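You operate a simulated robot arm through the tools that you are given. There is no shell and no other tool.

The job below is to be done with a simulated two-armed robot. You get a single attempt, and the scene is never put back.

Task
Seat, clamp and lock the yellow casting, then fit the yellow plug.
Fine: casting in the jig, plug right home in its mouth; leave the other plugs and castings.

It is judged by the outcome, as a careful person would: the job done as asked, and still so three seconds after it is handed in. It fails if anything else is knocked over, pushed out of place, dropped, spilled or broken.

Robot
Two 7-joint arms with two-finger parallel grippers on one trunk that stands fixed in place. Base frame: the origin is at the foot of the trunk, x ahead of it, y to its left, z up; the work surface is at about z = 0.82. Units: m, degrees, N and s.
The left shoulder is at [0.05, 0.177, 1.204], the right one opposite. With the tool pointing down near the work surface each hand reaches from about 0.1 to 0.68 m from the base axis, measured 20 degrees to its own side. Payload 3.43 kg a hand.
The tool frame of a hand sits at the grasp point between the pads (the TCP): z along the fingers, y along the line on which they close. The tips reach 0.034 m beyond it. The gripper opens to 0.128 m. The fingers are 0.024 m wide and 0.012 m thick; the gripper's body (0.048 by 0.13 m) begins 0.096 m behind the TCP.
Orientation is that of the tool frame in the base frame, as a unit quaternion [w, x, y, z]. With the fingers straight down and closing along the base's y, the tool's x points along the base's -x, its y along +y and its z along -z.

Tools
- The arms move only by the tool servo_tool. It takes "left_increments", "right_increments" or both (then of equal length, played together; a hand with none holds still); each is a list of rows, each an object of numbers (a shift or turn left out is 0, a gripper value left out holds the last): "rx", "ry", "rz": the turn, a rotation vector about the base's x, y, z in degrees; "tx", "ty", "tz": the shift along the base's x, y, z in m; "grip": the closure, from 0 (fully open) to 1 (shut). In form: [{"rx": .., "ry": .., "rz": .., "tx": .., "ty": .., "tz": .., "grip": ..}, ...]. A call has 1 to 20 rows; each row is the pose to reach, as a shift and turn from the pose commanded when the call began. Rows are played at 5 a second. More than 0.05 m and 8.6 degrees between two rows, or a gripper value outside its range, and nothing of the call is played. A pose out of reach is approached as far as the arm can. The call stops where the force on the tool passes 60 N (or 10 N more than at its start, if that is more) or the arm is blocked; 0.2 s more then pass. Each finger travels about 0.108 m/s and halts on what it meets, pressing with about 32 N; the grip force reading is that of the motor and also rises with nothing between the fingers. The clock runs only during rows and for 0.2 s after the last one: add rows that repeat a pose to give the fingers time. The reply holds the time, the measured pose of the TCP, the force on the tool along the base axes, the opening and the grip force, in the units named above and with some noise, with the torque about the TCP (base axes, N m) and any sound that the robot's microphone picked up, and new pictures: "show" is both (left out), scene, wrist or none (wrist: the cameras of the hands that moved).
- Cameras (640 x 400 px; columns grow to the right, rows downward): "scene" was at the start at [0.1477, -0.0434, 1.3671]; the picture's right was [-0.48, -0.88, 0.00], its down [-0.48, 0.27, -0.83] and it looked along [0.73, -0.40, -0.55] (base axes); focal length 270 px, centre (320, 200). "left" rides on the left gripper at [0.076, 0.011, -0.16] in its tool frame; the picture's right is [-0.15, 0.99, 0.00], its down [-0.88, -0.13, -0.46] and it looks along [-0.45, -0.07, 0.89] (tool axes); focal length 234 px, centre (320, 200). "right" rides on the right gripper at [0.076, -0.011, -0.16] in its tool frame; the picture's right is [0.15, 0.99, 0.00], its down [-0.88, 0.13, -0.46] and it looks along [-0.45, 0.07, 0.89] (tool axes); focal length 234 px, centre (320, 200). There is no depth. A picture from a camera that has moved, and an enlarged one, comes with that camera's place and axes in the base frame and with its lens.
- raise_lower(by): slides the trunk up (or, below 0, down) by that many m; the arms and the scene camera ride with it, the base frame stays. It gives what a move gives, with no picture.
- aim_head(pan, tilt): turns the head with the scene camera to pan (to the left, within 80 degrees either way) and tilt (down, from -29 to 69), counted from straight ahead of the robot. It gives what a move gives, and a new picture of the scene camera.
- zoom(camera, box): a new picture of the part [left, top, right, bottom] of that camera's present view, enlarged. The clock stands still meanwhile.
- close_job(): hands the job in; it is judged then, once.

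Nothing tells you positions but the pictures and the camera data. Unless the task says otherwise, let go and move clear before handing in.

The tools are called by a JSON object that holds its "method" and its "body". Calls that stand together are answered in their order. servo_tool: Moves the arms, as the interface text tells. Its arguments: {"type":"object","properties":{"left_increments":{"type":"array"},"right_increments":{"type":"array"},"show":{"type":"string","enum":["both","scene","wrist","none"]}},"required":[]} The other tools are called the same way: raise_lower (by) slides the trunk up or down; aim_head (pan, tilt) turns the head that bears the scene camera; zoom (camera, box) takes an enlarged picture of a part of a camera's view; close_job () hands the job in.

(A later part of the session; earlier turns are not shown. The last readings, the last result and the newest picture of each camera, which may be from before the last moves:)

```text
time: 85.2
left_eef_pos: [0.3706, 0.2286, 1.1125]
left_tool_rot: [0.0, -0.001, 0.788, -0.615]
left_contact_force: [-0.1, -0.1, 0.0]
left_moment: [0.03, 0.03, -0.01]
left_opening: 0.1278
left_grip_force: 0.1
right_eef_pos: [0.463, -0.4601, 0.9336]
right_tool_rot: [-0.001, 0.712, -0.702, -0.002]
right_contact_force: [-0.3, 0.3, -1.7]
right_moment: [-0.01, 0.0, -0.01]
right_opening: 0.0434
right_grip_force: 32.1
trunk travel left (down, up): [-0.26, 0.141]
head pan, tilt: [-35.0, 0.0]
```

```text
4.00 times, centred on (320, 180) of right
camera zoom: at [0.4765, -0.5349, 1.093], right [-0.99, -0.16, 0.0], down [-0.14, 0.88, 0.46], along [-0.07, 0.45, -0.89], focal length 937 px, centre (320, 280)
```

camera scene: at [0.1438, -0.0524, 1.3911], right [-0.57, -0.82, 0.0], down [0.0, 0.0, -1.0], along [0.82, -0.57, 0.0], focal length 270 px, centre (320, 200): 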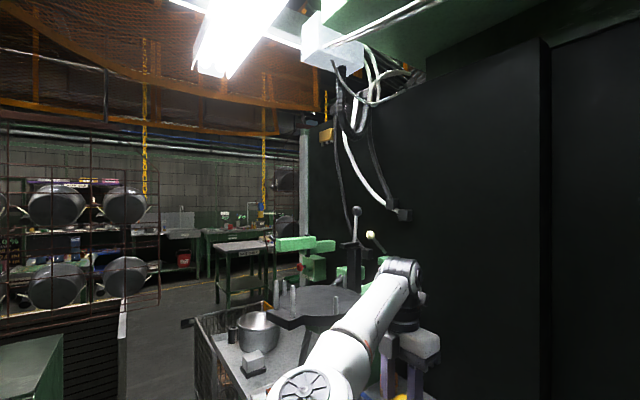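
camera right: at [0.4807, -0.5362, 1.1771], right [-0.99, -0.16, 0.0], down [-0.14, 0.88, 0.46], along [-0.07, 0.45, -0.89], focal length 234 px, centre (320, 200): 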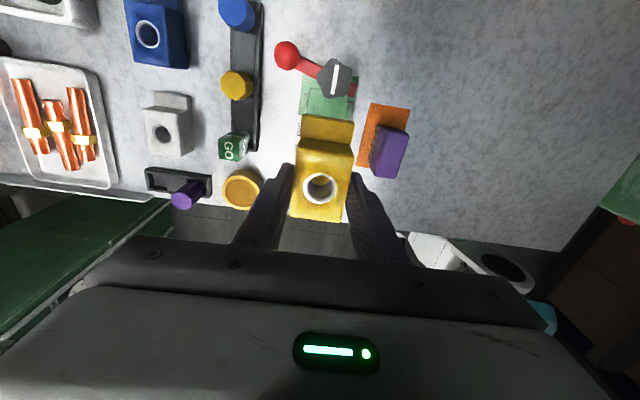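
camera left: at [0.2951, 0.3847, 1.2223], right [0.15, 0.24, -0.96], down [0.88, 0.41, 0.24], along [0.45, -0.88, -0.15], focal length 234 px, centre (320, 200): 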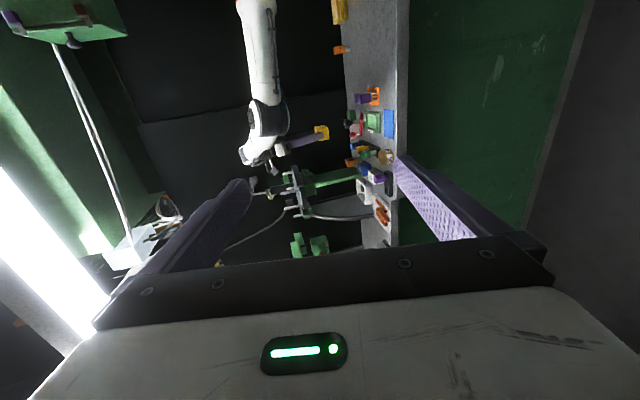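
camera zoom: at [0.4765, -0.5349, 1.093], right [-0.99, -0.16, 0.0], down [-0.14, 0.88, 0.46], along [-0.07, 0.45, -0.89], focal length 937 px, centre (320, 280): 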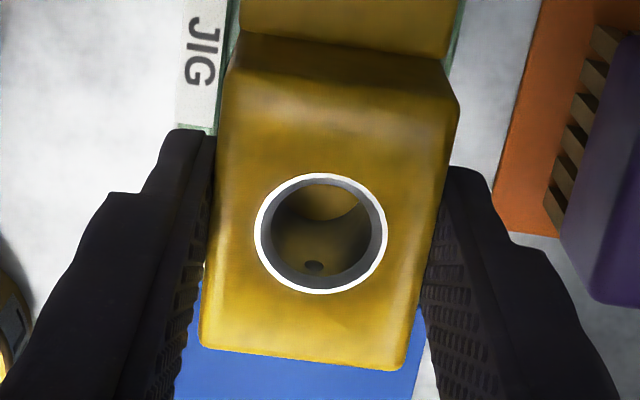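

Measured: pocket centre x≈0.466 and casting centre x≈0.4645, with y about 1 mm off centre. I'll correct 1 mm in each axis, lower to just above the walls with the trunk, and do the last part slowly with force checks.

{"method": "servo_tool", "body": {"right_increments": [{"tx": 0.001, "ty": -0.001}, {"tx": 0.001, "ty": -0.001}], "show": "none"}}

{"method": "raise_lower", "body": {"by": -0.043}}

{"method": "zoom", "body": {"camera": "right", "box": [270, 70, 380, 180]}}

{"method": "zoom", "body": {"camera": "left", "box": [280, 60, 400, 150]}}

```text
time: 85.8
left_eef_pos: [0.3708, 0.2275, 1.1115]
left_tool_rot: [0.0, -0.001, 0.788, -0.616]
left_contact_force: [0.2, -0.2, -0.1]
left_moment: [0.04, 0.02, -0.02]
left_opening: 0.1279
left_grip_force: 0.1
right_eef_pos: [0.4638, -0.4621, 0.9335]
right_tool_rot: [-0.001, 0.712, -0.702, -0.002]
right_contact_force: [0.1, -0.4, -2.7]
right_moment: [0.0, -0.02, 0.01]
right_opening: 0.0436
right_grip_force: 32.0
trunk travel left (down, up): [-0.26, 0.141]
head pan, tilt: [-35.0, 0.0]
```

```text
time: 86.7
left_eef_pos: [0.371, 0.2282, 1.0685]
left_tool_rot: [-0.001, -0.001, 0.788, -0.616]
left_contact_force: [-0.2, 0.4, 0.0]
left_moment: [-0.03, 0.01, 0.04]
left_opening: 0.1281
left_grip_force: 0.2
right_eef_pos: [0.4644, -0.4617, 0.8901]
right_tool_rot: [-0.001, 0.712, -0.702, -0.001]
right_contact_force: [0.6, 0.5, -2.0]
right_moment: [0.02, -0.01, -0.01]
right_opening: 0.0435
right_grip_force: 31.9
trunk travel left (down, up): [-0.217, 0.184]
head pan, tilt: [-35.0, 0.0]
```

```text
3.64 times, centred on (325, 125) of right
camera zoom: at [0.4775, -0.5362, 1.0502], right [-0.99, -0.16, 0.0], down [-0.14, 0.88, 0.46], along [-0.07, 0.45, -0.89], focal length 852 px, centre (302, 473)
```

zoom: 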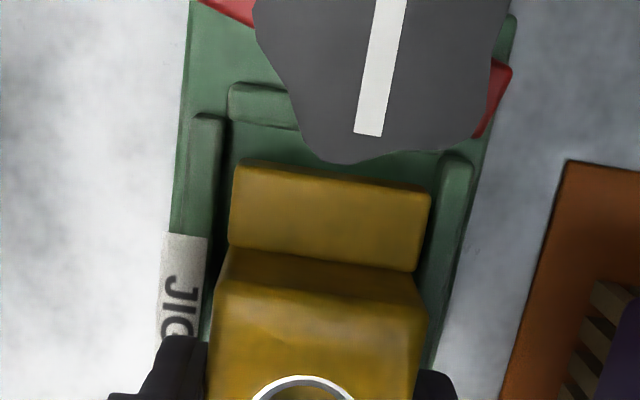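

```text
4.44 times, centred on (340, 105) of left
camera zoom: at [0.295, 0.3847, 1.0944], right [0.15, 0.24, -0.96], down [0.88, 0.41, 0.24], along [0.45, -0.88, -0.15], focal length 1041 px, centre (231, 622)
```

zoom: 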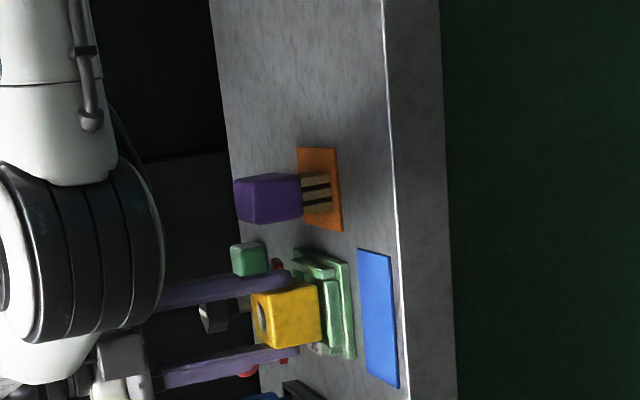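

Alignment looks right. I'll lower slowly into the pocket.

{"method": "servo_tool", "body": {"right_increments": [{"tz": -0.003}, {"tz": -0.006}, {"tz": -0.008}, {"tz": -0.01}, {"tz": -0.012}, {"tz": -0.012}], "show": "none"}}

{"method": "zoom", "body": {"camera": "right", "box": [270, 70, 380, 180]}}

{"method": "zoom", "body": {"camera": "left", "box": [310, 100, 370, 150]}}

```text
time: 88.1
left_eef_pos: [0.3712, 0.2278, 1.0683]
left_tool_rot: [-0.001, 0.0, 0.788, -0.616]
left_contact_force: [-0.1, -0.4, -0.4]
left_moment: [0.0, -0.03, -0.02]
left_opening: 0.128
left_grip_force: 0.1
right_eef_pos: [0.4636, -0.4609, 0.8791]
right_tool_rot: [-0.001, 0.712, -0.703, -0.002]
right_contact_force: [0.1, -0.1, -2.9]
right_moment: [-0.01, 0.01, 0.0]
right_opening: 0.0435
right_grip_force: 32.2
trunk travel left (down, up): [-0.217, 0.184]
head pan, tilt: [-35.0, 0.0]
```

```text
3.64 times, centred on (325, 125) of right
camera zoom: at [0.4771, -0.5363, 1.0381], right [-0.99, -0.16, 0.0], down [-0.14, 0.88, 0.46], along [-0.08, 0.45, -0.89], focal length 852 px, centre (302, 473)
```

zoom: 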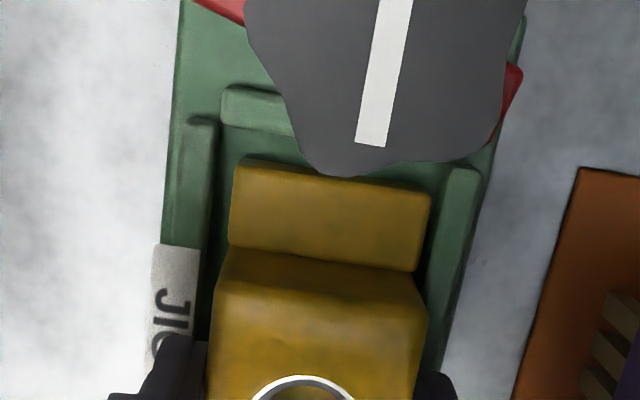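

```text
8.00 times, centred on (340, 125) of left
camera zoom: at [0.2952, 0.3847, 1.0943], right [0.14, 0.24, -0.96], down [0.88, 0.41, 0.24], along [0.45, -0.88, -0.15], focal length 1873 px, centre (160, 800)
```

zoom: 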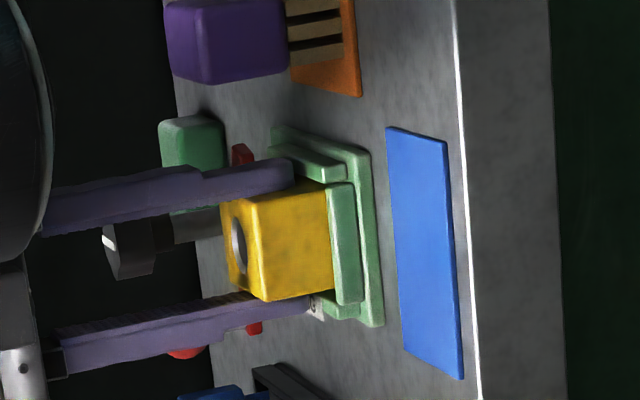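

The base is at wall-top height and within about 1 mm of centre. I'll nudge it and lower to contact with the floor.

{"method": "servo_tool", "body": {"right_increments": [{"tx": 0.001, "ty": -0.0015}, {"tx": 0.001, "ty": -0.0015, "tz": -0.002}, {"tx": 0.001, "ty": -0.0015, "tz": -0.004}, {"tx": 0.001, "ty": -0.0015, "tz": -0.006}, {"tx": 0.001, "ty": -0.0015, "tz": -0.007}, {"tx": 0.001, "ty": -0.0015, "tz": -0.007}], "show": "none"}}

{"method": "zoom", "body": {"camera": "left", "box": [310, 100, 370, 150]}}

```text
time: 89.5
left_eef_pos: [0.3694, 0.2299, 1.0701]
left_tool_rot: [-0.001, -0.001, 0.787, -0.617]
left_contact_force: [0.2, -1.0, -0.2]
left_moment: [-0.02, 0.0, 0.03]
left_opening: 0.1282
left_grip_force: 0.0
right_eef_pos: [0.4637, -0.4614, 0.8754]
right_tool_rot: [0.0, 0.712, -0.702, 0.003]
right_contact_force: [0.5, -4.3, 24.1]
right_moment: [0.27, 0.21, -0.04]
right_opening: 0.0436
right_grip_force: 31.9
trunk travel left (down, up): [-0.217, 0.184]
head pan, tilt: [-35.0, 0.0]
```

```text
8.00 times, centred on (340, 125) of left
camera zoom: at [0.2935, 0.386, 1.0946], right [0.15, 0.24, -0.96], down [0.88, 0.41, 0.24], along [0.45, -0.88, -0.15], focal length 1873 px, centre (160, 800)
```

zoom: 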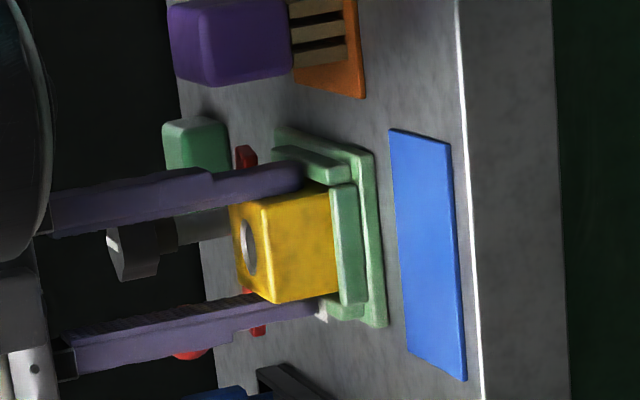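

There's contact at 24 N. Before letting go I'll check whether the base is on the pocket floor and not on a wall.

{"method": "zoom", "body": {"camera": "left", "box": [325, 110, 365, 145]}}

{"method": "zoom", "body": {"camera": "right", "box": [280, 80, 370, 160]}}

```text
11.43 times, centred on (345, 128) of left
camera zoom: at [0.2935, 0.386, 1.0946], right [0.15, 0.24, -0.96], down [0.88, 0.41, 0.24], along [0.45, -0.88, -0.15], focal length 2676 px, centre (34, 1029)
```

zoom: 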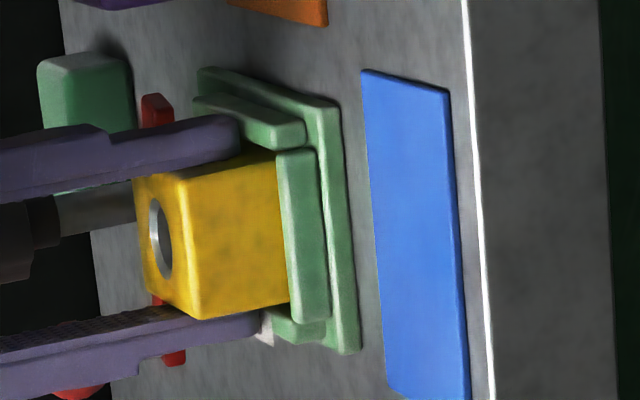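

```text
5.00 times, centred on (325, 120) of right
camera zoom: at [0.477, -0.5365, 1.0355], right [-0.99, -0.16, 0.0], down [-0.14, 0.88, 0.45], along [-0.07, 0.45, -0.89], focal length 1171 px, centre (295, 600)
```

zoom: 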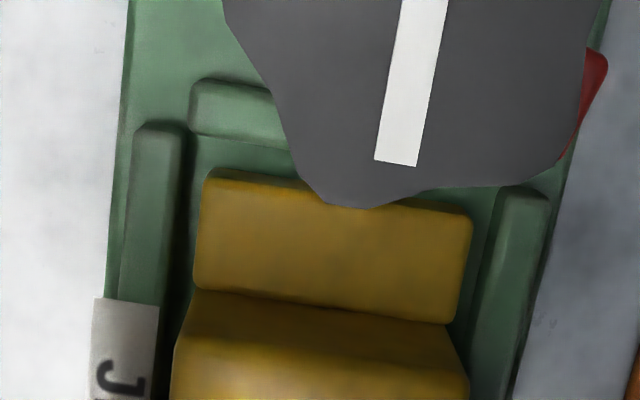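

The casting is about 14 mm below the wall tops, so it's inside the pocket. Either the floor or the fingertips on the walls is carrying the load. I'll relax the force and open slightly; at most it settles 1–2 mm.

{"method": "servo_tool", "body": {"right_increments": [{"tz": 0.002}, {"tz": 0.003}, {"tz": 0.003}], "show": "none"}}

{"method": "servo_tool", "body": {"right_increments": [{"grip": 0.64}, {"grip": 0.62}, {"grip": 0.58}, {"grip": 0.56}, {"grip": 0.56}], "show": "none"}}

{"method": "zoom", "body": {"camera": "left", "box": [325, 110, 365, 145]}}

{"method": "zoom", "body": {"camera": "right", "box": [260, 80, 380, 220]}}

```text
time: 90.3
left_eef_pos: [0.3704, 0.2287, 1.0685]
left_tool_rot: [0.0, 0.0, 0.787, -0.617]
left_contact_force: [-0.4, -0.8, -0.6]
left_moment: [0.03, -0.05, 0.01]
left_opening: 0.1277
left_grip_force: 0.0
right_eef_pos: [0.4642, -0.4621, 0.8756]
right_tool_rot: [0.0, 0.712, -0.702, -0.001]
right_contact_force: [2.2, -5.1, 13.3]
right_moment: [-0.92, -0.21, 0.06]
right_opening: 0.0434
right_grip_force: 31.3
trunk travel left (down, up): [-0.217, 0.184]
head pan, tilt: [-35.0, 0.0]
```

```text
time: 91.5
left_eef_pos: [0.3702, 0.2274, 1.0684]
left_tool_rot: [-0.001, -0.001, 0.788, -0.616]
left_contact_force: [-0.2, 0.6, 0.0]
left_moment: [0.0, 0.02, -0.03]
left_opening: 0.1281
left_grip_force: 0.0
right_eef_pos: [0.465, -0.4608, 0.8745]
right_tool_rot: [0.0, 0.712, -0.702, -0.001]
right_contact_force: [-0.2, -1.1, 0.9]
right_moment: [0.0, -0.02, -0.02]
right_opening: 0.0564
right_grip_force: 0.0
trunk travel left (down, up): [-0.217, 0.184]
head pan, tilt: [-35.0, 0.0]
```

```text
11.43 times, centred on (345, 128) of left
camera zoom: at [0.295, 0.3849, 1.0943], right [0.15, 0.24, -0.96], down [0.88, 0.41, 0.24], along [0.45, -0.88, -0.15], focal length 2676 px, centre (34, 1029)
```

zoom: 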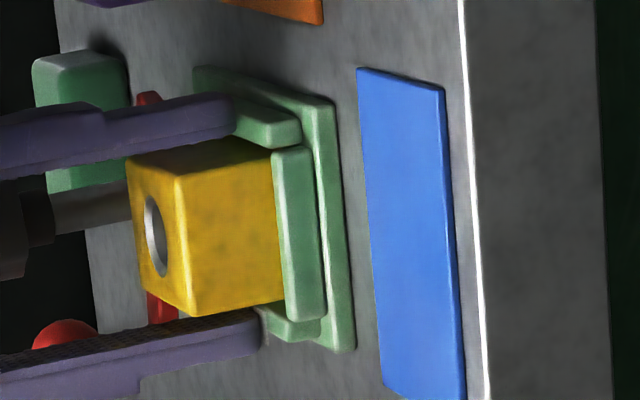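

```text
2.86 times, centred on (320, 150) of right
camera zoom: at [0.4783, -0.5369, 1.0341], right [-0.99, -0.16, 0.0], down [-0.14, 0.88, 0.46], along [-0.08, 0.45, -0.89], focal length 669 px, centre (320, 343)
```

zoom: 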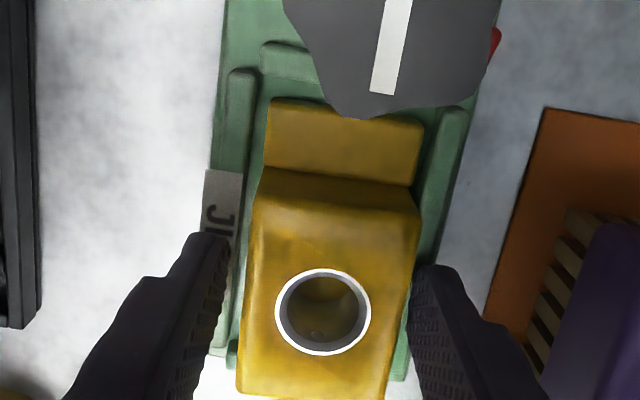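

Released. I'll rise straight up and inspect the seating.

{"method": "servo_tool", "body": {"right_increments": [{"tz": 0.01}, {"tz": 0.03}, {"tz": 0.06}, {"tz": 0.1}, {"tz": 0.1}], "show": "wrist"}}

{"method": "zoom", "body": {"camera": "right", "box": [270, 60, 380, 180]}}

{"method": "zoom", "body": {"camera": "left", "box": [320, 100, 370, 145]}}

```text
time: 92.7
left_eef_pos: [0.3715, 0.2281, 1.0686]
left_tool_rot: [-0.001, -0.001, 0.788, -0.616]
left_contact_force: [0.8, 0.0, -0.1]
left_moment: [0.02, 0.03, 0.0]
left_opening: 0.1281
left_grip_force: 0.1
right_eef_pos: [0.4633, -0.4617, 0.9747]
right_tool_rot: [-0.001, 0.712, -0.702, -0.002]
right_contact_force: [0.7, 0.1, 0.1]
right_moment: [0.0, 0.03, -0.01]
right_opening: 0.0565
right_grip_force: 0.0
trunk travel left (down, up): [-0.217, 0.184]
head pan, tilt: [-35.0, 0.0]
camera right: at [0.477, -0.5371, 1.1351], right [-0.99, -0.16, 0.0], down [-0.14, 0.88, 0.46], along [-0.07, 0.45, -0.89], focal length 234 px, centre (320, 200)
```

right: 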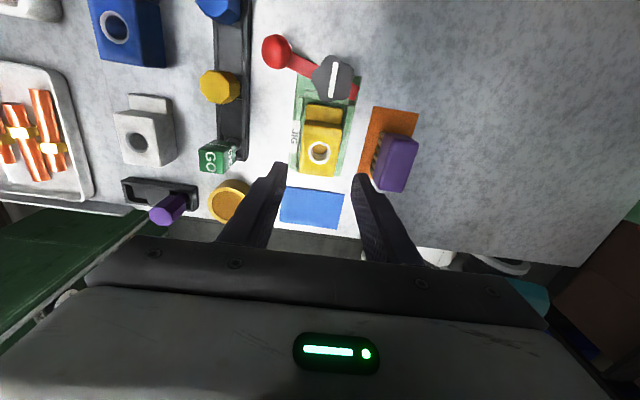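

```text
3.33 times, centred on (325, 120) of right
camera zoom: at [0.477, -0.5371, 1.1351], right [-0.99, -0.16, 0.0], down [-0.14, 0.88, 0.46], along [-0.07, 0.45, -0.89], focal length 781 px, centre (303, 467)
```

zoom: 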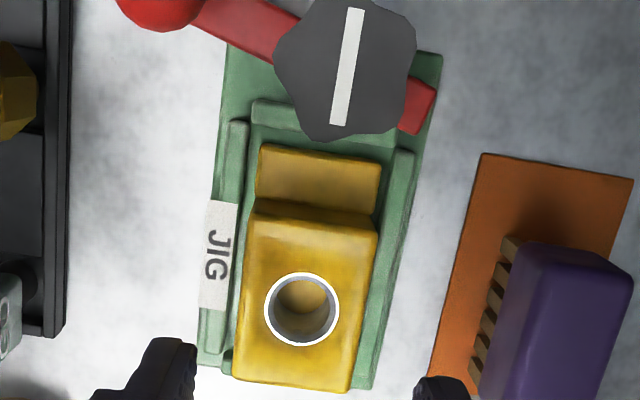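

```text
8.89 times, centred on (345, 122) of left
camera zoom: at [0.295, 0.3849, 1.0943], right [0.15, 0.24, -0.96], down [0.88, 0.41, 0.24], along [0.45, -0.88, -0.15], focal length 2082 px, centre (98, 889)
```

zoom: 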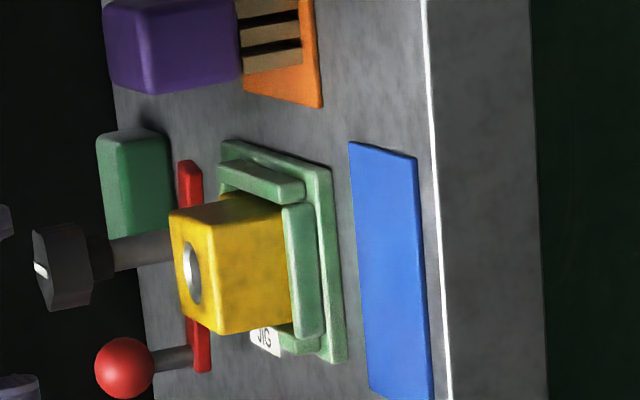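

The casting is seated square in the pocket with its hole near (0.465, -0.464). Next is the clamp. I'll push the red ball (at about (0.519, -0.552), pivot (0.466, -0.540)) with closed fingers, clockwise, so the short end of the bar swings over the step.

{"method": "servo_tool", "body": {"right_increments": [{"tz": 0.02, "grip": 0.8}, {"tz": 0.03, "tx": 0.02, "ty": -0.015, "grip": 1}, {"tz": 0.03, "tx": 0.045, "ty": -0.035, "grip": 1}, {"tz": 0.03, "tx": 0.0563, "ty": -0.0513, "grip": 1}, {"tz": 0.03, "tx": 0.0563, "ty": -0.0513, "grip": 1}], "show": "wrist"}}

{"method": "zoom", "body": {"camera": "right", "box": [230, 80, 400, 230]}}

{"method": "zoom", "body": {"camera": "left", "box": [280, 80, 400, 170]}}

```text
time: 93.9
left_eef_pos: [0.3708, 0.2279, 1.0678]
left_tool_rot: [-0.001, 0.0, 0.788, -0.616]
left_contact_force: [0.2, 0.3, -0.9]
left_moment: [0.01, -0.02, -0.01]
left_opening: 0.128
left_grip_force: 0.0
right_eef_pos: [0.521, -0.5122, 1.0056]
right_tool_rot: [-0.001, 0.712, -0.702, -0.001]
right_contact_force: [-0.2, 0.4, 0.6]
right_moment: [0.02, 0.01, -0.02]
right_opening: 0.0
right_grip_force: 31.4
trunk travel left (down, up): [-0.217, 0.184]
head pan, tilt: [-35.0, 0.0]
camera right: at [0.5348, -0.588, 1.1648], right [-0.99, -0.16, 0.0], down [-0.14, 0.88, 0.46], along [-0.07, 0.45, -0.89], focal length 234 px, centre (320, 200)
```

right: 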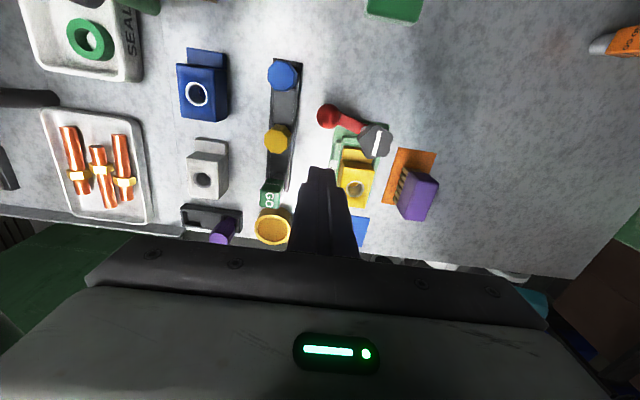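

```text
2.67 times, centred on (315, 155) of right
camera zoom: at [0.5348, -0.588, 1.1648], right [-0.99, -0.16, 0.0], down [-0.14, 0.88, 0.46], along [-0.07, 0.45, -0.89], focal length 624 px, centre (333, 320)
```

zoom: 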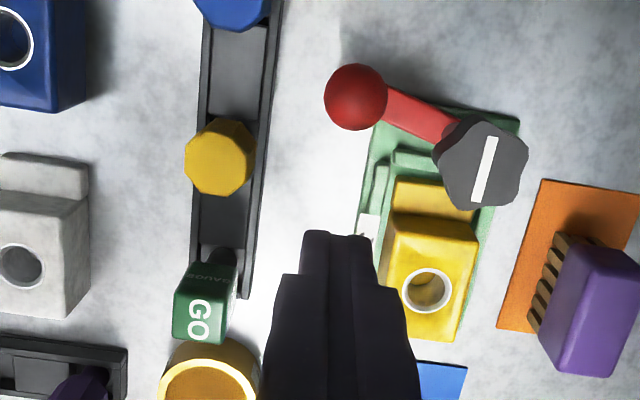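

```text
4.44 times, centred on (340, 125) of left
camera zoom: at [0.295, 0.3848, 1.0943], right [0.15, 0.24, -0.96], down [0.88, 0.41, 0.24], along [0.45, -0.88, -0.15], focal length 1041 px, centre (231, 533)
```

zoom: 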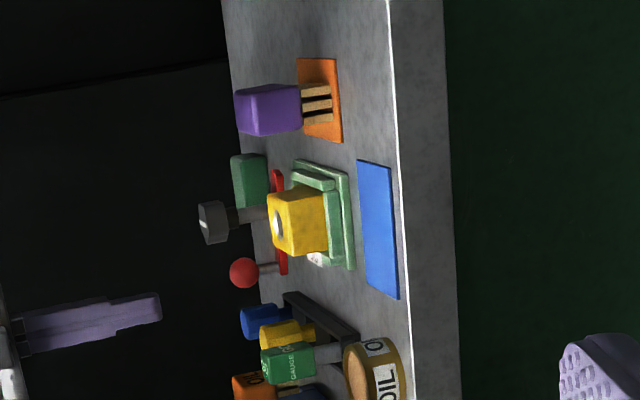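

Ball is at (0.519, -0.553), pivot at (0.467, -0.540). I'll lower the closed fingers next to the ball on its +y side.

{"method": "servo_tool", "body": {"right_increments": [{"tz": -0.03, "tx": -0.001}, {"tz": -0.06, "tx": -0.001}, {"tz": -0.09, "tx": -0.001}, {"tz": -0.112, "tx": -0.001}, {"tz": -0.112, "tx": -0.001}], "show": "wrist"}}

{"method": "zoom", "body": {"camera": "right", "box": [230, 60, 430, 220]}}

{"method": "zoom", "body": {"camera": "left", "box": [290, 90, 380, 160]}}

```text
time: 95.1
left_eef_pos: [0.3711, 0.2287, 1.0682]
left_tool_rot: [0.0, -0.002, 0.788, -0.616]
left_contact_force: [0.1, 0.0, 0.1]
left_moment: [0.02, -0.01, -0.02]
left_opening: 0.1281
left_grip_force: 0.0
right_eef_pos: [0.52, -0.5148, 0.8932]
right_tool_rot: [0.0, 0.712, -0.703, -0.002]
right_contact_force: [0.5, 0.6, 0.5]
right_moment: [0.03, -0.01, 0.02]
right_opening: 0.0
right_grip_force: 32.0
trunk travel left (down, up): [-0.217, 0.184]
head pan, tilt: [-35.0, 0.0]
camera right: at [0.5342, -0.5892, 1.0522], right [-0.99, -0.16, 0.0], down [-0.14, 0.88, 0.46], along [-0.07, 0.45, -0.89], focal length 234 px, centre (320, 200)
```

right: 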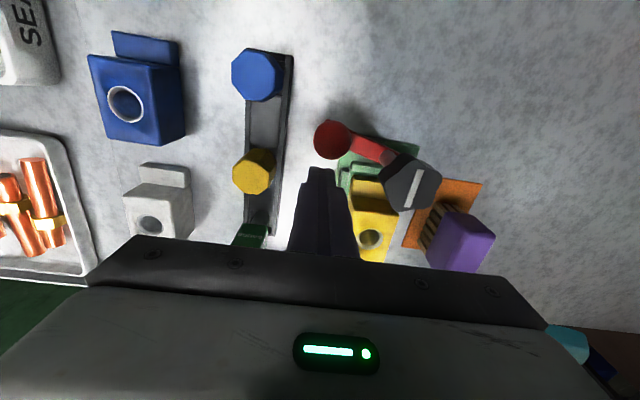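

```text
2.50 times, centred on (330, 140) of right
camera zoom: at [0.5342, -0.5892, 1.0522], right [-0.99, -0.16, 0.0], down [-0.14, 0.88, 0.46], along [-0.07, 0.45, -0.89], focal length 585 px, centre (295, 350)
```

zoom: 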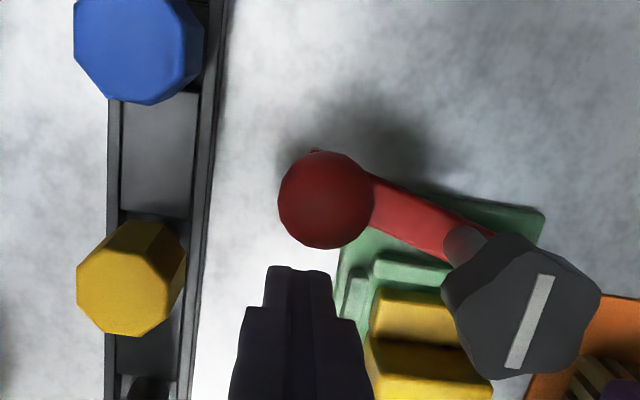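

```text
5.71 times, centred on (335, 125) of left
camera zoom: at [0.295, 0.3849, 1.0943], right [0.15, 0.24, -0.96], down [0.88, 0.41, 0.24], along [0.45, -0.88, -0.15], focal length 1338 px, centre (234, 629)
```

zoom: 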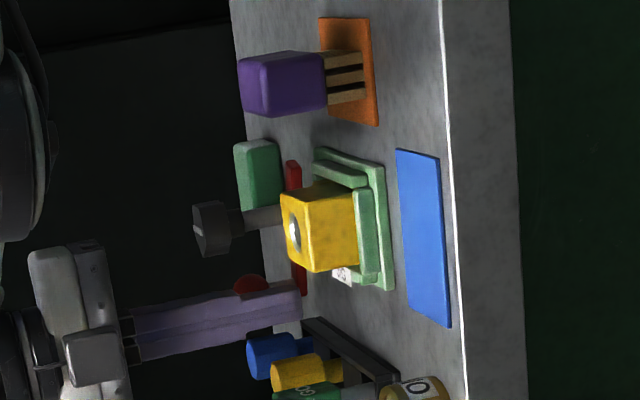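

Ready to push. I'll sweep the ball along its arc in stages, watching the force.

{"method": "servo_tool", "body": {"right_increments": [{"tx": 0.001, "ty": -0.006}, {"tx": 0.001, "ty": -0.011}, {"tx": 0.001, "ty": -0.016}, {"tx": 0.001, "ty": -0.021}, {"tx": 0.001, "ty": -0.026}, {"tx": 0.001, "ty": -0.031}, {"tx": 0.001, "ty": -0.036}, {"tx": 0.001, "ty": -0.036}], "show": "wrist"}}

{"method": "zoom", "body": {"camera": "right", "box": [230, 60, 430, 220]}}

```text
time: 96.9
left_eef_pos: [0.3717, 0.2288, 1.0678]
left_tool_rot: [0.0, -0.001, 0.788, -0.615]
left_contact_force: [-0.3, 0.3, 0.2]
left_moment: [0.02, -0.02, -0.03]
left_opening: 0.128
left_grip_force: 0.2
right_eef_pos: [0.5223, -0.5508, 0.8924]
right_tool_rot: [-0.001, 0.712, -0.702, -0.002]
right_contact_force: [0.0, 0.0, 1.2]
right_moment: [0.02, 0.03, 0.02]
right_opening: 0.0
right_grip_force: 31.6
trunk travel left (down, up): [-0.217, 0.184]
head pan, tilt: [-35.0, 0.0]
camera right: at [0.5349, -0.6252, 1.0518], right [-0.99, -0.16, 0.0], down [-0.14, 0.88, 0.46], along [-0.07, 0.45, -0.89], focal length 234 px, centre (320, 200)
```

right: 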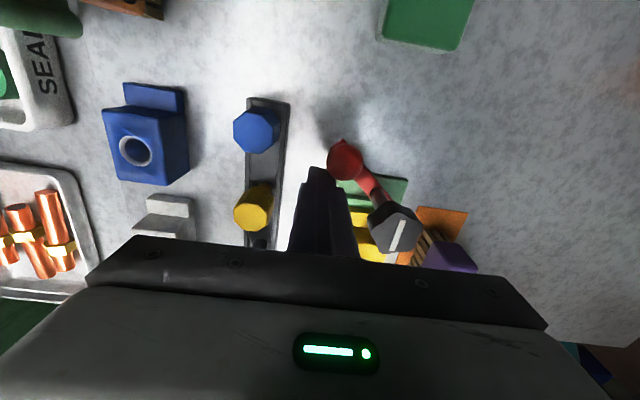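

```text
2.50 times, centred on (330, 140) of right
camera zoom: at [0.5349, -0.6252, 1.0518], right [-0.99, -0.16, 0.0], down [-0.14, 0.88, 0.46], along [-0.07, 0.45, -0.89], focal length 585 px, centre (295, 350)
```

zoom: 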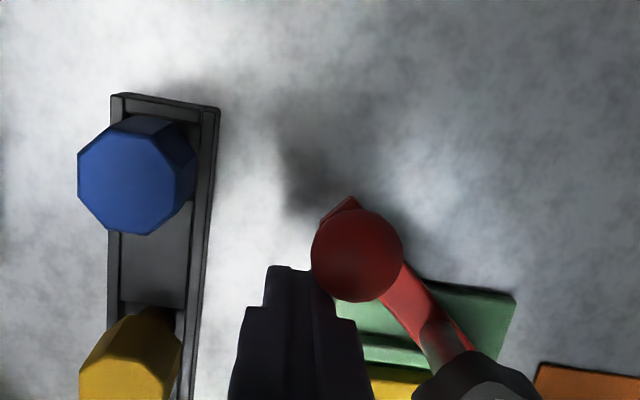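

The lever swings freely and is now at about -40°. I'll continue the arc to about -80°.

{"method": "servo_tool", "body": {"right_increments": [{"tx": -0.0005, "ty": -0.006}, {"tx": -0.001, "ty": -0.012}, {"tx": -0.002, "ty": -0.017}, {"tx": -0.005, "ty": -0.022}, {"tx": -0.008, "ty": -0.0265}, {"tx": -0.011, "ty": -0.0304}, {"tx": -0.015, "ty": -0.034}, {"tx": -0.0187, "ty": -0.0374}, {"tx": -0.0187, "ty": -0.0374}], "show": "wrist"}}

{"method": "zoom", "body": {"camera": "right", "box": [270, 100, 430, 240]}}

{"method": "zoom", "body": {"camera": "left", "box": [290, 90, 380, 160]}}

```text
time: 98.9
left_eef_pos: [0.3718, 0.2279, 1.0688]
left_tool_rot: [-0.001, 0.0, 0.788, -0.616]
left_contact_force: [-0.4, -0.1, 0.7]
left_moment: [0.0, 0.01, -0.02]
left_opening: 0.1281
left_grip_force: 0.1
right_eef_pos: [0.502, -0.5863, 0.893]
right_tool_rot: [-0.001, 0.712, -0.702, -0.002]
right_contact_force: [-0.2, 0.2, -0.1]
right_moment: [-0.02, 0.0, -0.01]
right_opening: 0.0
right_grip_force: 32.0
trunk travel left (down, up): [-0.217, 0.184]
head pan, tilt: [-35.0, 0.0]
camera right: at [0.5159, -0.662, 1.0521], right [-0.99, -0.16, 0.0], down [-0.14, 0.88, 0.46], along [-0.07, 0.45, -0.89], focal length 234 px, centre (320, 200)
```

right: 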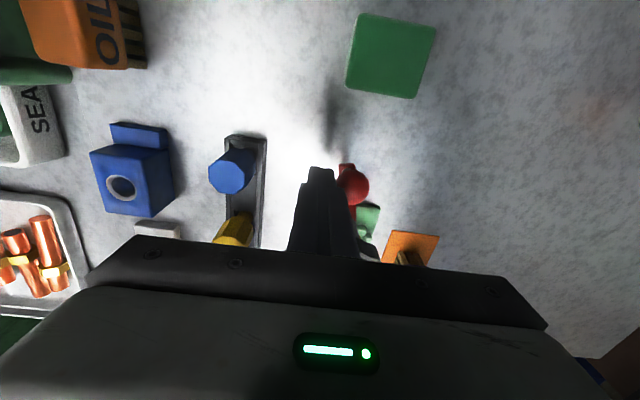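

```text
2.86 times, centred on (350, 170) of right
camera zoom: at [0.5159, -0.662, 1.0521], right [-0.99, -0.16, 0.0], down [-0.14, 0.88, 0.46], along [-0.07, 0.45, -0.89], focal length 669 px, centre (234, 286)
```

zoom: 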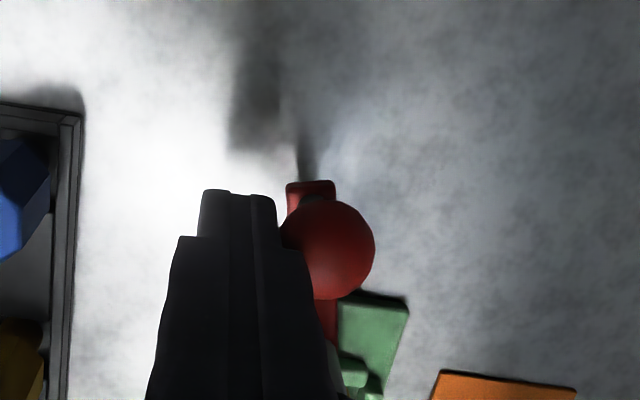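

```text
5.71 times, centred on (335, 125) of left
camera zoom: at [0.295, 0.3848, 1.0943], right [0.14, 0.24, -0.96], down [0.88, 0.41, 0.24], along [0.45, -0.88, -0.15], focal length 1338 px, centre (234, 629)
```

zoom: 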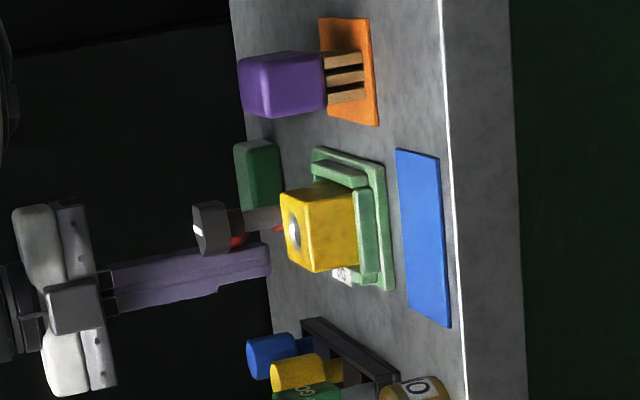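

{"method": "servo_tool", "body": {"right_increments": [{"tx": -0.003, "ty": -0.002}, {"tx": -0.006, "ty": -0.004}, {"tx": -0.009, "ty": -0.0055}, {"tx": -0.009, "ty": -0.0055}], "show": "none"}}

{"method": "zoom", "body": {"camera": "right", "box": [270, 100, 430, 240]}}

```text
time: 99.9
left_eef_pos: [0.3706, 0.2274, 1.0691]
left_tool_rot: [-0.001, 0.0, 0.788, -0.615]
left_contact_force: [-0.3, 0.0, 0.2]
left_moment: [-0.01, 0.02, 0.0]
left_opening: 0.1279
left_grip_force: 0.0
right_eef_pos: [0.4926, -0.5915, 0.8931]
right_tool_rot: [0.0, 0.712, -0.702, -0.001]
right_contact_force: [0.3, -0.9, 0.0]
right_moment: [-0.01, 0.02, 0.01]
right_opening: 0.0004
right_grip_force: 31.9
trunk travel left (down, up): [-0.217, 0.184]
head pan, tilt: [-35.0, 0.0]
```

```text
2.86 times, centred on (350, 170) of right
camera zoom: at [0.5067, -0.6677, 1.052], right [-0.99, -0.16, 0.0], down [-0.14, 0.88, 0.46], along [-0.07, 0.45, -0.89], focal length 669 px, centre (234, 286)
```

zoom: 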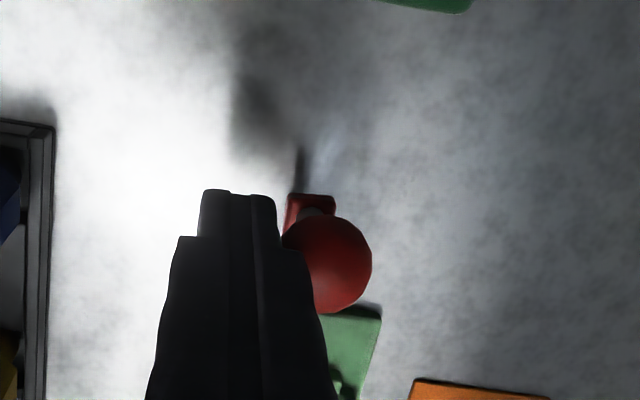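

The bar is at -88° with no resistance. I'll push a few more degrees to feel for an end stop.

{"method": "servo_tool", "body": {"right_increments": [{"tx": -0.002}, {"tx": -0.004}, {"tx": -0.006}, {"tx": -0.006}], "show": "none"}}

{"method": "zoom", "body": {"camera": "right", "box": [270, 100, 430, 240]}}

```text
time: 100.9
left_eef_pos: [0.3712, 0.2286, 1.068]
left_tool_rot: [-0.001, 0.0, 0.788, -0.616]
left_contact_force: [0.1, -0.7, -0.2]
left_moment: [0.01, -0.03, 0.02]
left_opening: 0.128
left_grip_force: 0.1
right_eef_pos: [0.4893, -0.5912, 0.8929]
right_tool_rot: [-0.001, 0.713, -0.701, 0.0]
right_contact_force: [9.6, -4.5, 4.0]
right_moment: [-0.03, -0.08, 0.05]
right_opening: 0.0
right_grip_force: 31.8
trunk travel left (down, up): [-0.217, 0.184]
head pan, tilt: [-35.0, 0.0]
```

```text
2.86 times, centred on (350, 170) of right
camera zoom: at [0.5021, -0.6673, 1.0524], right [-0.99, -0.16, 0.0], down [-0.14, 0.88, 0.46], along [-0.07, 0.45, -0.89], focal length 669 px, centre (234, 286)
```

zoom: 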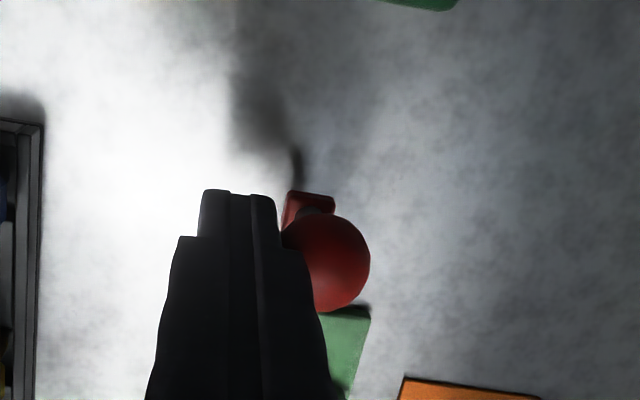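

There's a firm stop at about -92°, so the bar is fully swung. I'll back off and rise to look at the clamp and knob.

{"method": "servo_tool", "body": {"right_increments": [{"tx": 0.01}, {"tx": 0.02, "tz": 0.01}, {"tx": 0.015, "tz": 0.05}, {"tx": 0.01, "tz": 0.09}, {"tx": -0.01, "ty": 0.02, "tz": 0.11}, {"tx": -0.01, "ty": 0.02, "tz": 0.11}], "show": "wrist"}}

{"method": "zoom", "body": {"camera": "right", "box": [290, 100, 430, 240]}}

{"method": "zoom", "body": {"camera": "left", "box": [300, 95, 370, 150]}}

```text
time: 102.3
left_eef_pos: [0.3711, 0.2292, 1.0684]
left_tool_rot: [-0.001, 0.0, 0.788, -0.616]
left_contact_force: [0.5, 0.4, -0.5]
left_moment: [-0.02, 0.0, 0.0]
left_opening: 0.128
left_grip_force: 0.1
right_eef_pos: [0.4803, -0.5711, 1.0023]
right_tool_rot: [-0.001, 0.712, -0.702, -0.001]
right_contact_force: [-1.1, 0.6, -0.3]
right_moment: [-0.04, 0.0, -0.05]
right_opening: 0.0
right_grip_force: 31.4
trunk travel left (down, up): [-0.217, 0.184]
head pan, tilt: [-35.0, 0.0]
camera right: at [0.4932, -0.6468, 1.1622], right [-0.99, -0.16, 0.0], down [-0.14, 0.88, 0.46], along [-0.07, 0.45, -0.89], focal length 234 px, centre (320, 200)
```

right: 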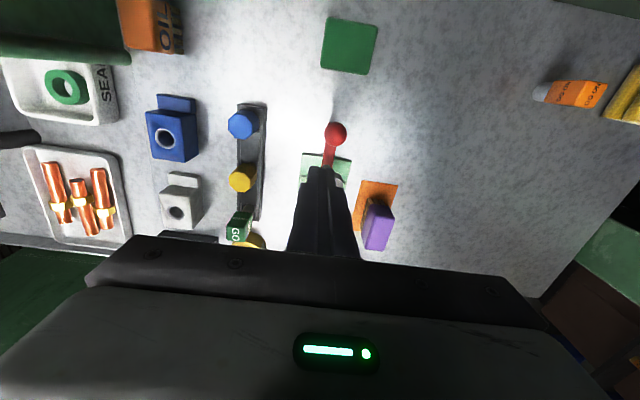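

```text
2.86 times, centred on (360, 170) of right
camera zoom: at [0.4932, -0.6468, 1.1622], right [-0.99, -0.16, 0.0], down [-0.14, 0.88, 0.46], along [-0.07, 0.45, -0.89], focal length 669 px, centre (206, 286)
```

zoom: 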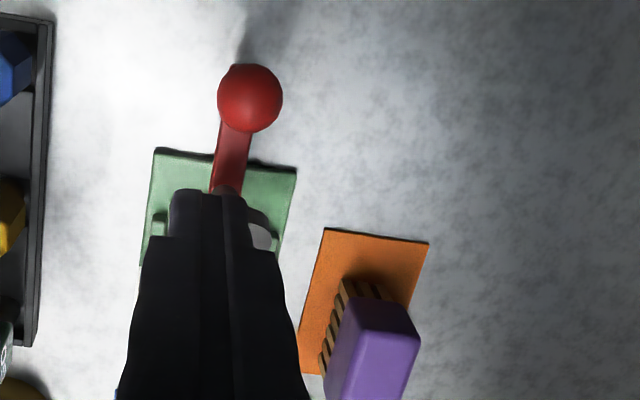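

```text
7.27 times, centred on (335, 122) of left
camera zoom: at [0.2951, 0.385, 1.0942], right [0.14, 0.24, -0.96], down [0.88, 0.41, 0.24], along [0.45, -0.88, -0.15], focal length 1703 px, centre (211, 764)
```

zoom: 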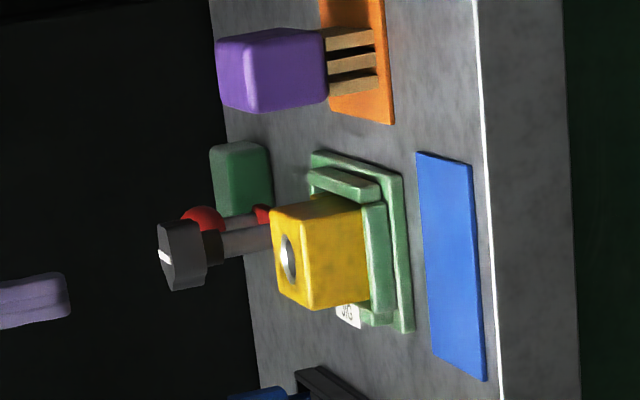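

The bar lies along y now. I'll open the fingers and move over the black knob at (0.467, -0.540) to view the clamp end and the knob.

{"method": "servo_tool", "body": {"right_increments": [{"tx": -0.007, "ty": 0.015, "grip": 0.7}, {"tx": -0.0135, "ty": 0.0313, "grip": 0.52}, {"tx": -0.0135, "ty": 0.0313, "grip": 0.52}, {"tx": -0.0135, "ty": 0.0313, "grip": 0.52}], "show": "wrist"}}

{"method": "zoom", "body": {"camera": "right", "box": [260, 110, 390, 240]}}

```text
time: 103.3
left_eef_pos: [0.3712, 0.2288, 1.0685]
left_tool_rot: [-0.002, -0.001, 0.787, -0.616]
left_contact_force: [1.0, -0.5, -0.6]
left_moment: [-0.02, 0.01, -0.02]
left_opening: 0.1282
left_grip_force: 0.2
right_eef_pos: [0.4658, -0.5396, 1.0015]
right_tool_rot: [-0.001, 0.712, -0.703, -0.002]
right_contact_force: [0.8, 0.4, -0.6]
right_moment: [0.01, -0.02, 0.01]
right_opening: 0.0616
right_grip_force: 0.0
trunk travel left (down, up): [-0.217, 0.184]
head pan, tilt: [-35.0, 0.0]
camera right: at [0.4787, -0.6151, 1.1612], right [-0.99, -0.16, 0.0], down [-0.14, 0.88, 0.46], along [-0.08, 0.45, -0.89], focal length 234 px, centre (320, 200)
```

right: 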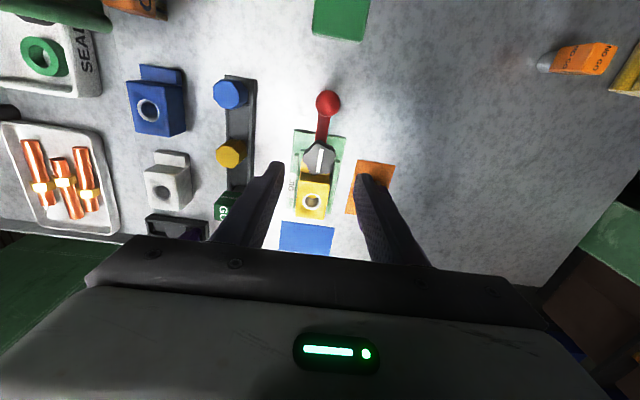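

```text
3.08 times, centred on (325, 175) of right
camera zoom: at [0.4787, -0.6151, 1.1612], right [-0.99, -0.16, 0.0], down [-0.14, 0.88, 0.46], along [-0.08, 0.45, -0.89], focal length 720 px, centre (305, 277)
```

zoom: 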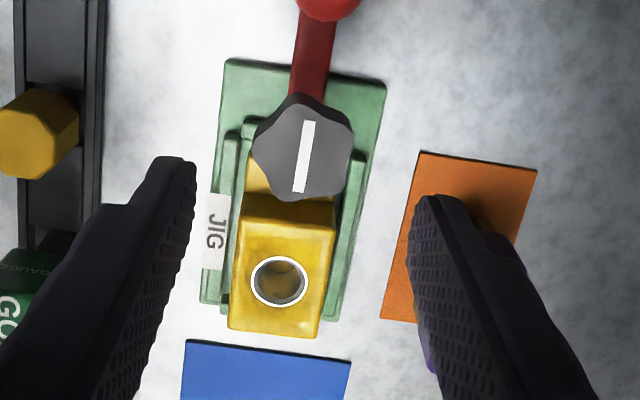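

The knob is centred at (0.467, -0.540). I'll lower over it and grip.

{"method": "servo_tool", "body": {"right_increments": [{"tx": 0.001, "tz": -0.03}, {"tx": 0.001, "tz": -0.06}, {"tx": 0.001, "tz": -0.086}, {"tx": 0.001, "tz": -0.086}, {"tx": 0.001, "tz": -0.086, "grip": 0.65}, {"tx": 0.001, "tz": -0.086, "grip": 0.75}, {"tx": 0.001, "tz": -0.086, "grip": 0.9}, {"tx": 0.001, "tz": -0.086, "grip": 0.9}], "show": "none"}}

{"method": "zoom", "body": {"camera": "right", "box": [260, 110, 390, 240]}}

{"method": "zoom", "body": {"camera": "left", "box": [290, 90, 370, 155]}}

```text
time: 105.1
left_eef_pos: [0.3709, 0.2275, 1.0693]
left_tool_rot: [0.001, 0.0, 0.788, -0.616]
left_contact_force: [0.6, 0.0, 0.8]
left_moment: [0.01, 0.0, 0.01]
left_opening: 0.1279
left_grip_force: 0.0
right_eef_pos: [0.4651, -0.5403, 0.9167]
right_tool_rot: [0.001, 0.711, -0.703, -0.002]
right_contact_force: [-11.1, 3.2, -5.7]
right_moment: [-0.33, -0.06, -0.1]
right_opening: 0.0338
right_grip_force: 45.5
trunk travel left (down, up): [-0.217, 0.184]
head pan, tilt: [-35.0, 0.0]
```

```text
3.08 times, centred on (325, 175) of right
camera zoom: at [0.4788, -0.6159, 1.0758], right [-0.99, -0.16, 0.0], down [-0.14, 0.88, 0.46], along [-0.08, 0.45, -0.89], focal length 720 px, centre (305, 277)
```

zoom: 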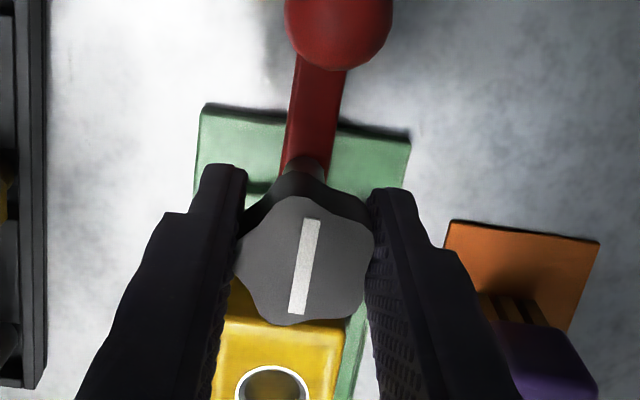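

```text
6.15 times, centred on (330, 122) of left
camera zoom: at [0.2945, 0.3848, 1.0945], right [0.15, 0.24, -0.96], down [0.88, 0.41, 0.24], along [0.45, -0.88, -0.15], focal length 1441 px, centre (258, 677)
```

zoom: 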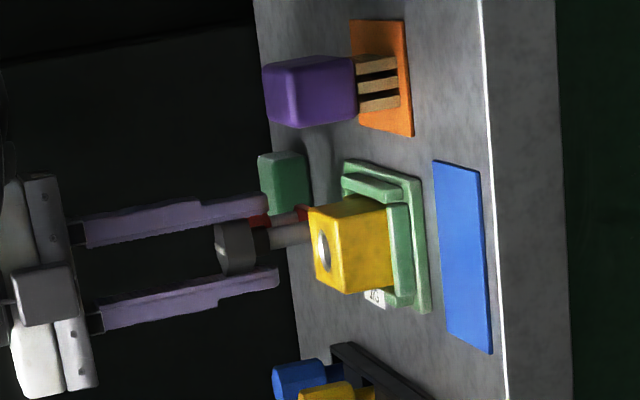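

The knob is gripped. I'll turn it clockwise in small steps while watching the torque.

{"method": "servo_tool", "body": {"right_increments": [{"tx": -0.001}, {"tx": -0.001, "rz": -6}, {"tx": -0.001, "rz": -12}, {"tx": -0.001, "rz": -18}, {"tx": -0.001, "rz": -18}], "show": "none"}}

{"method": "zoom", "body": {"camera": "right", "box": [260, 110, 390, 240]}}

```text
time: 106.3
left_eef_pos: [0.3717, 0.2282, 1.0679]
left_tool_rot: [0.0, -0.001, 0.788, -0.616]
left_contact_force: [-0.3, 0.2, 0.2]
left_moment: [0.03, -0.03, 0.03]
left_opening: 0.1275
left_grip_force: 0.1
right_eef_pos: [0.4646, -0.5406, 0.9164]
right_tool_rot: [0.001, -0.593, 0.805, 0.003]
right_contact_force: [-9.8, 9.8, -9.8]
right_moment: [-0.28, -0.3, 0.01]
right_opening: 0.0339
right_grip_force: 45.1
trunk travel left (down, up): [-0.217, 0.184]
head pan, tilt: [-35.0, 0.0]
```

```text
3.08 times, centred on (325, 175) of right
camera zoom: at [0.454, -0.6161, 1.0758], right [-0.99, 0.15, 0.0], down [0.14, 0.88, 0.46], along [0.07, 0.46, -0.89], focal length 720 px, centre (305, 277)
```

zoom: 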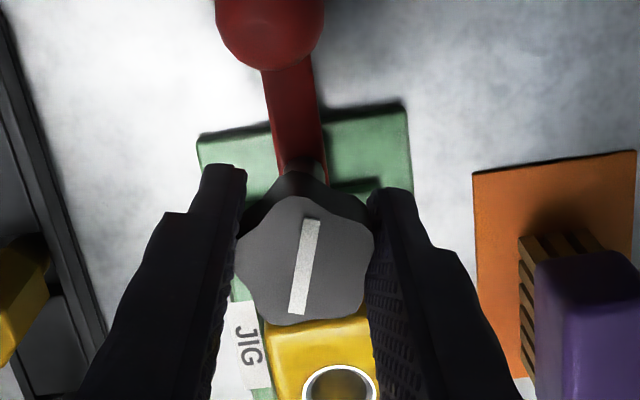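

The knob turns with the hand, freely. I'll continue clockwise towards a quarter turn.

{"method": "servo_tool", "body": {"right_increments": [{"rz": -8}, {"rz": -16}, {"rz": -24}, {"rz": -32}, {"rz": -40}, {"rz": -48}, {"rz": -56}, {"rz": -64}, {"rz": -70}, {"rz": -70}], "show": "none"}}

{"method": "zoom", "body": {"camera": "right", "box": [260, 110, 390, 240]}}

```text
time: 108.5
left_eef_pos: [0.371, 0.2288, 1.0681]
left_tool_rot: [-0.001, -0.001, 0.787, -0.617]
left_contact_force: [-0.3, 0.1, 0.5]
left_moment: [0.01, 0.01, 0.0]
left_opening: 0.1283
left_grip_force: 0.0
right_eef_pos: [0.4624, -0.539, 0.9157]
right_tool_rot: [-0.001, -0.023, 1.0, 0.004]
right_contact_force: [-16.0, 22.9, -17.9]
right_moment: [-0.71, -0.54, 0.03]
right_opening: 0.034
right_grip_force: 44.9
trunk travel left (down, up): [-0.217, 0.184]
head pan, tilt: [-35.0, 0.0]
```

```text
3.08 times, centred on (325, 175) of right
camera zoom: at [0.3892, -0.5543, 1.0762], right [-0.19, 0.98, 0.01], down [0.87, 0.17, 0.46], along [0.45, 0.1, -0.89], focal length 720 px, centre (305, 277)
```

zoom: 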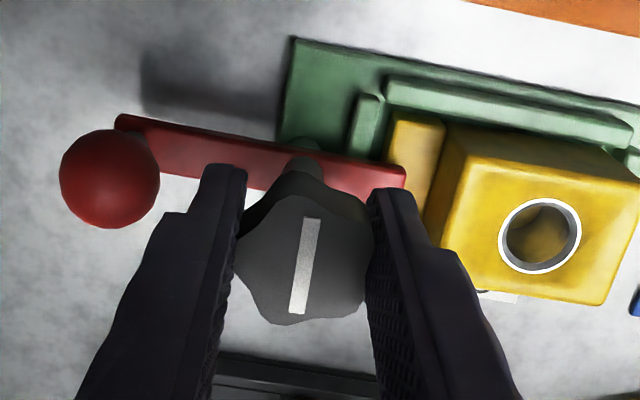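

The knob has made a quarter turn (line now along x) with no rotary stop yet. The hand is being pulled down slightly, perhaps as the knob tightens. I'll relieve the side load and turn a little more to feel for a stop.

{"method": "servo_tool", "body": {"right_increments": [{"tx": -0.001, "ty": 0.001, "tz": -0.001}, {"tx": -0.002, "ty": 0.0015, "tz": -0.002, "rz": -5}, {"tx": -0.002, "ty": 0.0015, "tz": -0.002, "rz": -10}, {"tx": -0.002, "ty": 0.0015, "tz": -0.002, "rz": -15}, {"tx": -0.002, "ty": 0.0015, "tz": -0.002, "rz": -15}], "show": "none"}}

{"method": "zoom", "body": {"camera": "right", "box": [260, 110, 390, 240]}}

{"method": "zoom", "body": {"camera": "left", "box": [290, 90, 370, 155]}}

```text
time: 109.7
left_eef_pos: [0.3706, 0.2298, 1.0682]
left_tool_rot: [-0.001, -0.001, 0.788, -0.616]
left_contact_force: [0.3, 0.7, -0.3]
left_moment: [-0.02, -0.01, 0.0]
left_opening: 0.1279
left_grip_force: 0.1
right_eef_pos: [0.4637, -0.5387, 0.9167]
right_tool_rot: [0.003, 0.105, 0.994, 0.0]
right_contact_force: [2.6, 10.9, 2.3]
right_moment: [0.21, -0.28, 1.09]
right_opening: 0.0342
right_grip_force: 44.7
trunk travel left (down, up): [-0.217, 0.184]
head pan, tilt: [-35.0, 0.0]
```

```text
3.08 times, centred on (325, 175) of right
camera zoom: at [0.3864, -0.5325, 1.0758], right [0.06, 1.0, 0.0], down [0.89, -0.06, 0.46], along [0.46, -0.03, -0.89], focal length 720 px, centre (305, 277)
```

zoom: 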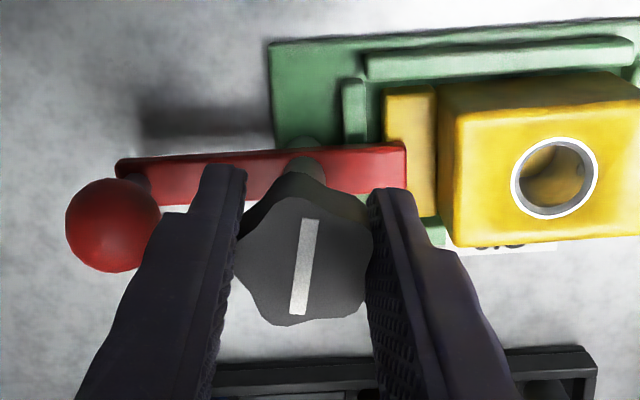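

```text
6.15 times, centred on (330, 122) of left
camera zoom: at [0.295, 0.386, 1.0939], right [0.15, 0.24, -0.96], down [0.88, 0.41, 0.23], along [0.45, -0.88, -0.15], focal length 1441 px, centre (258, 677)
```

zoom: 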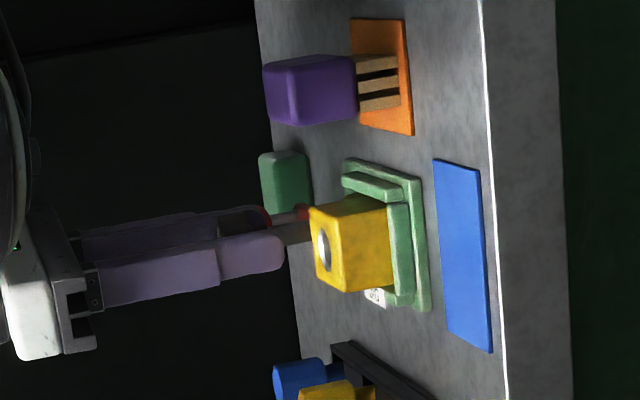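

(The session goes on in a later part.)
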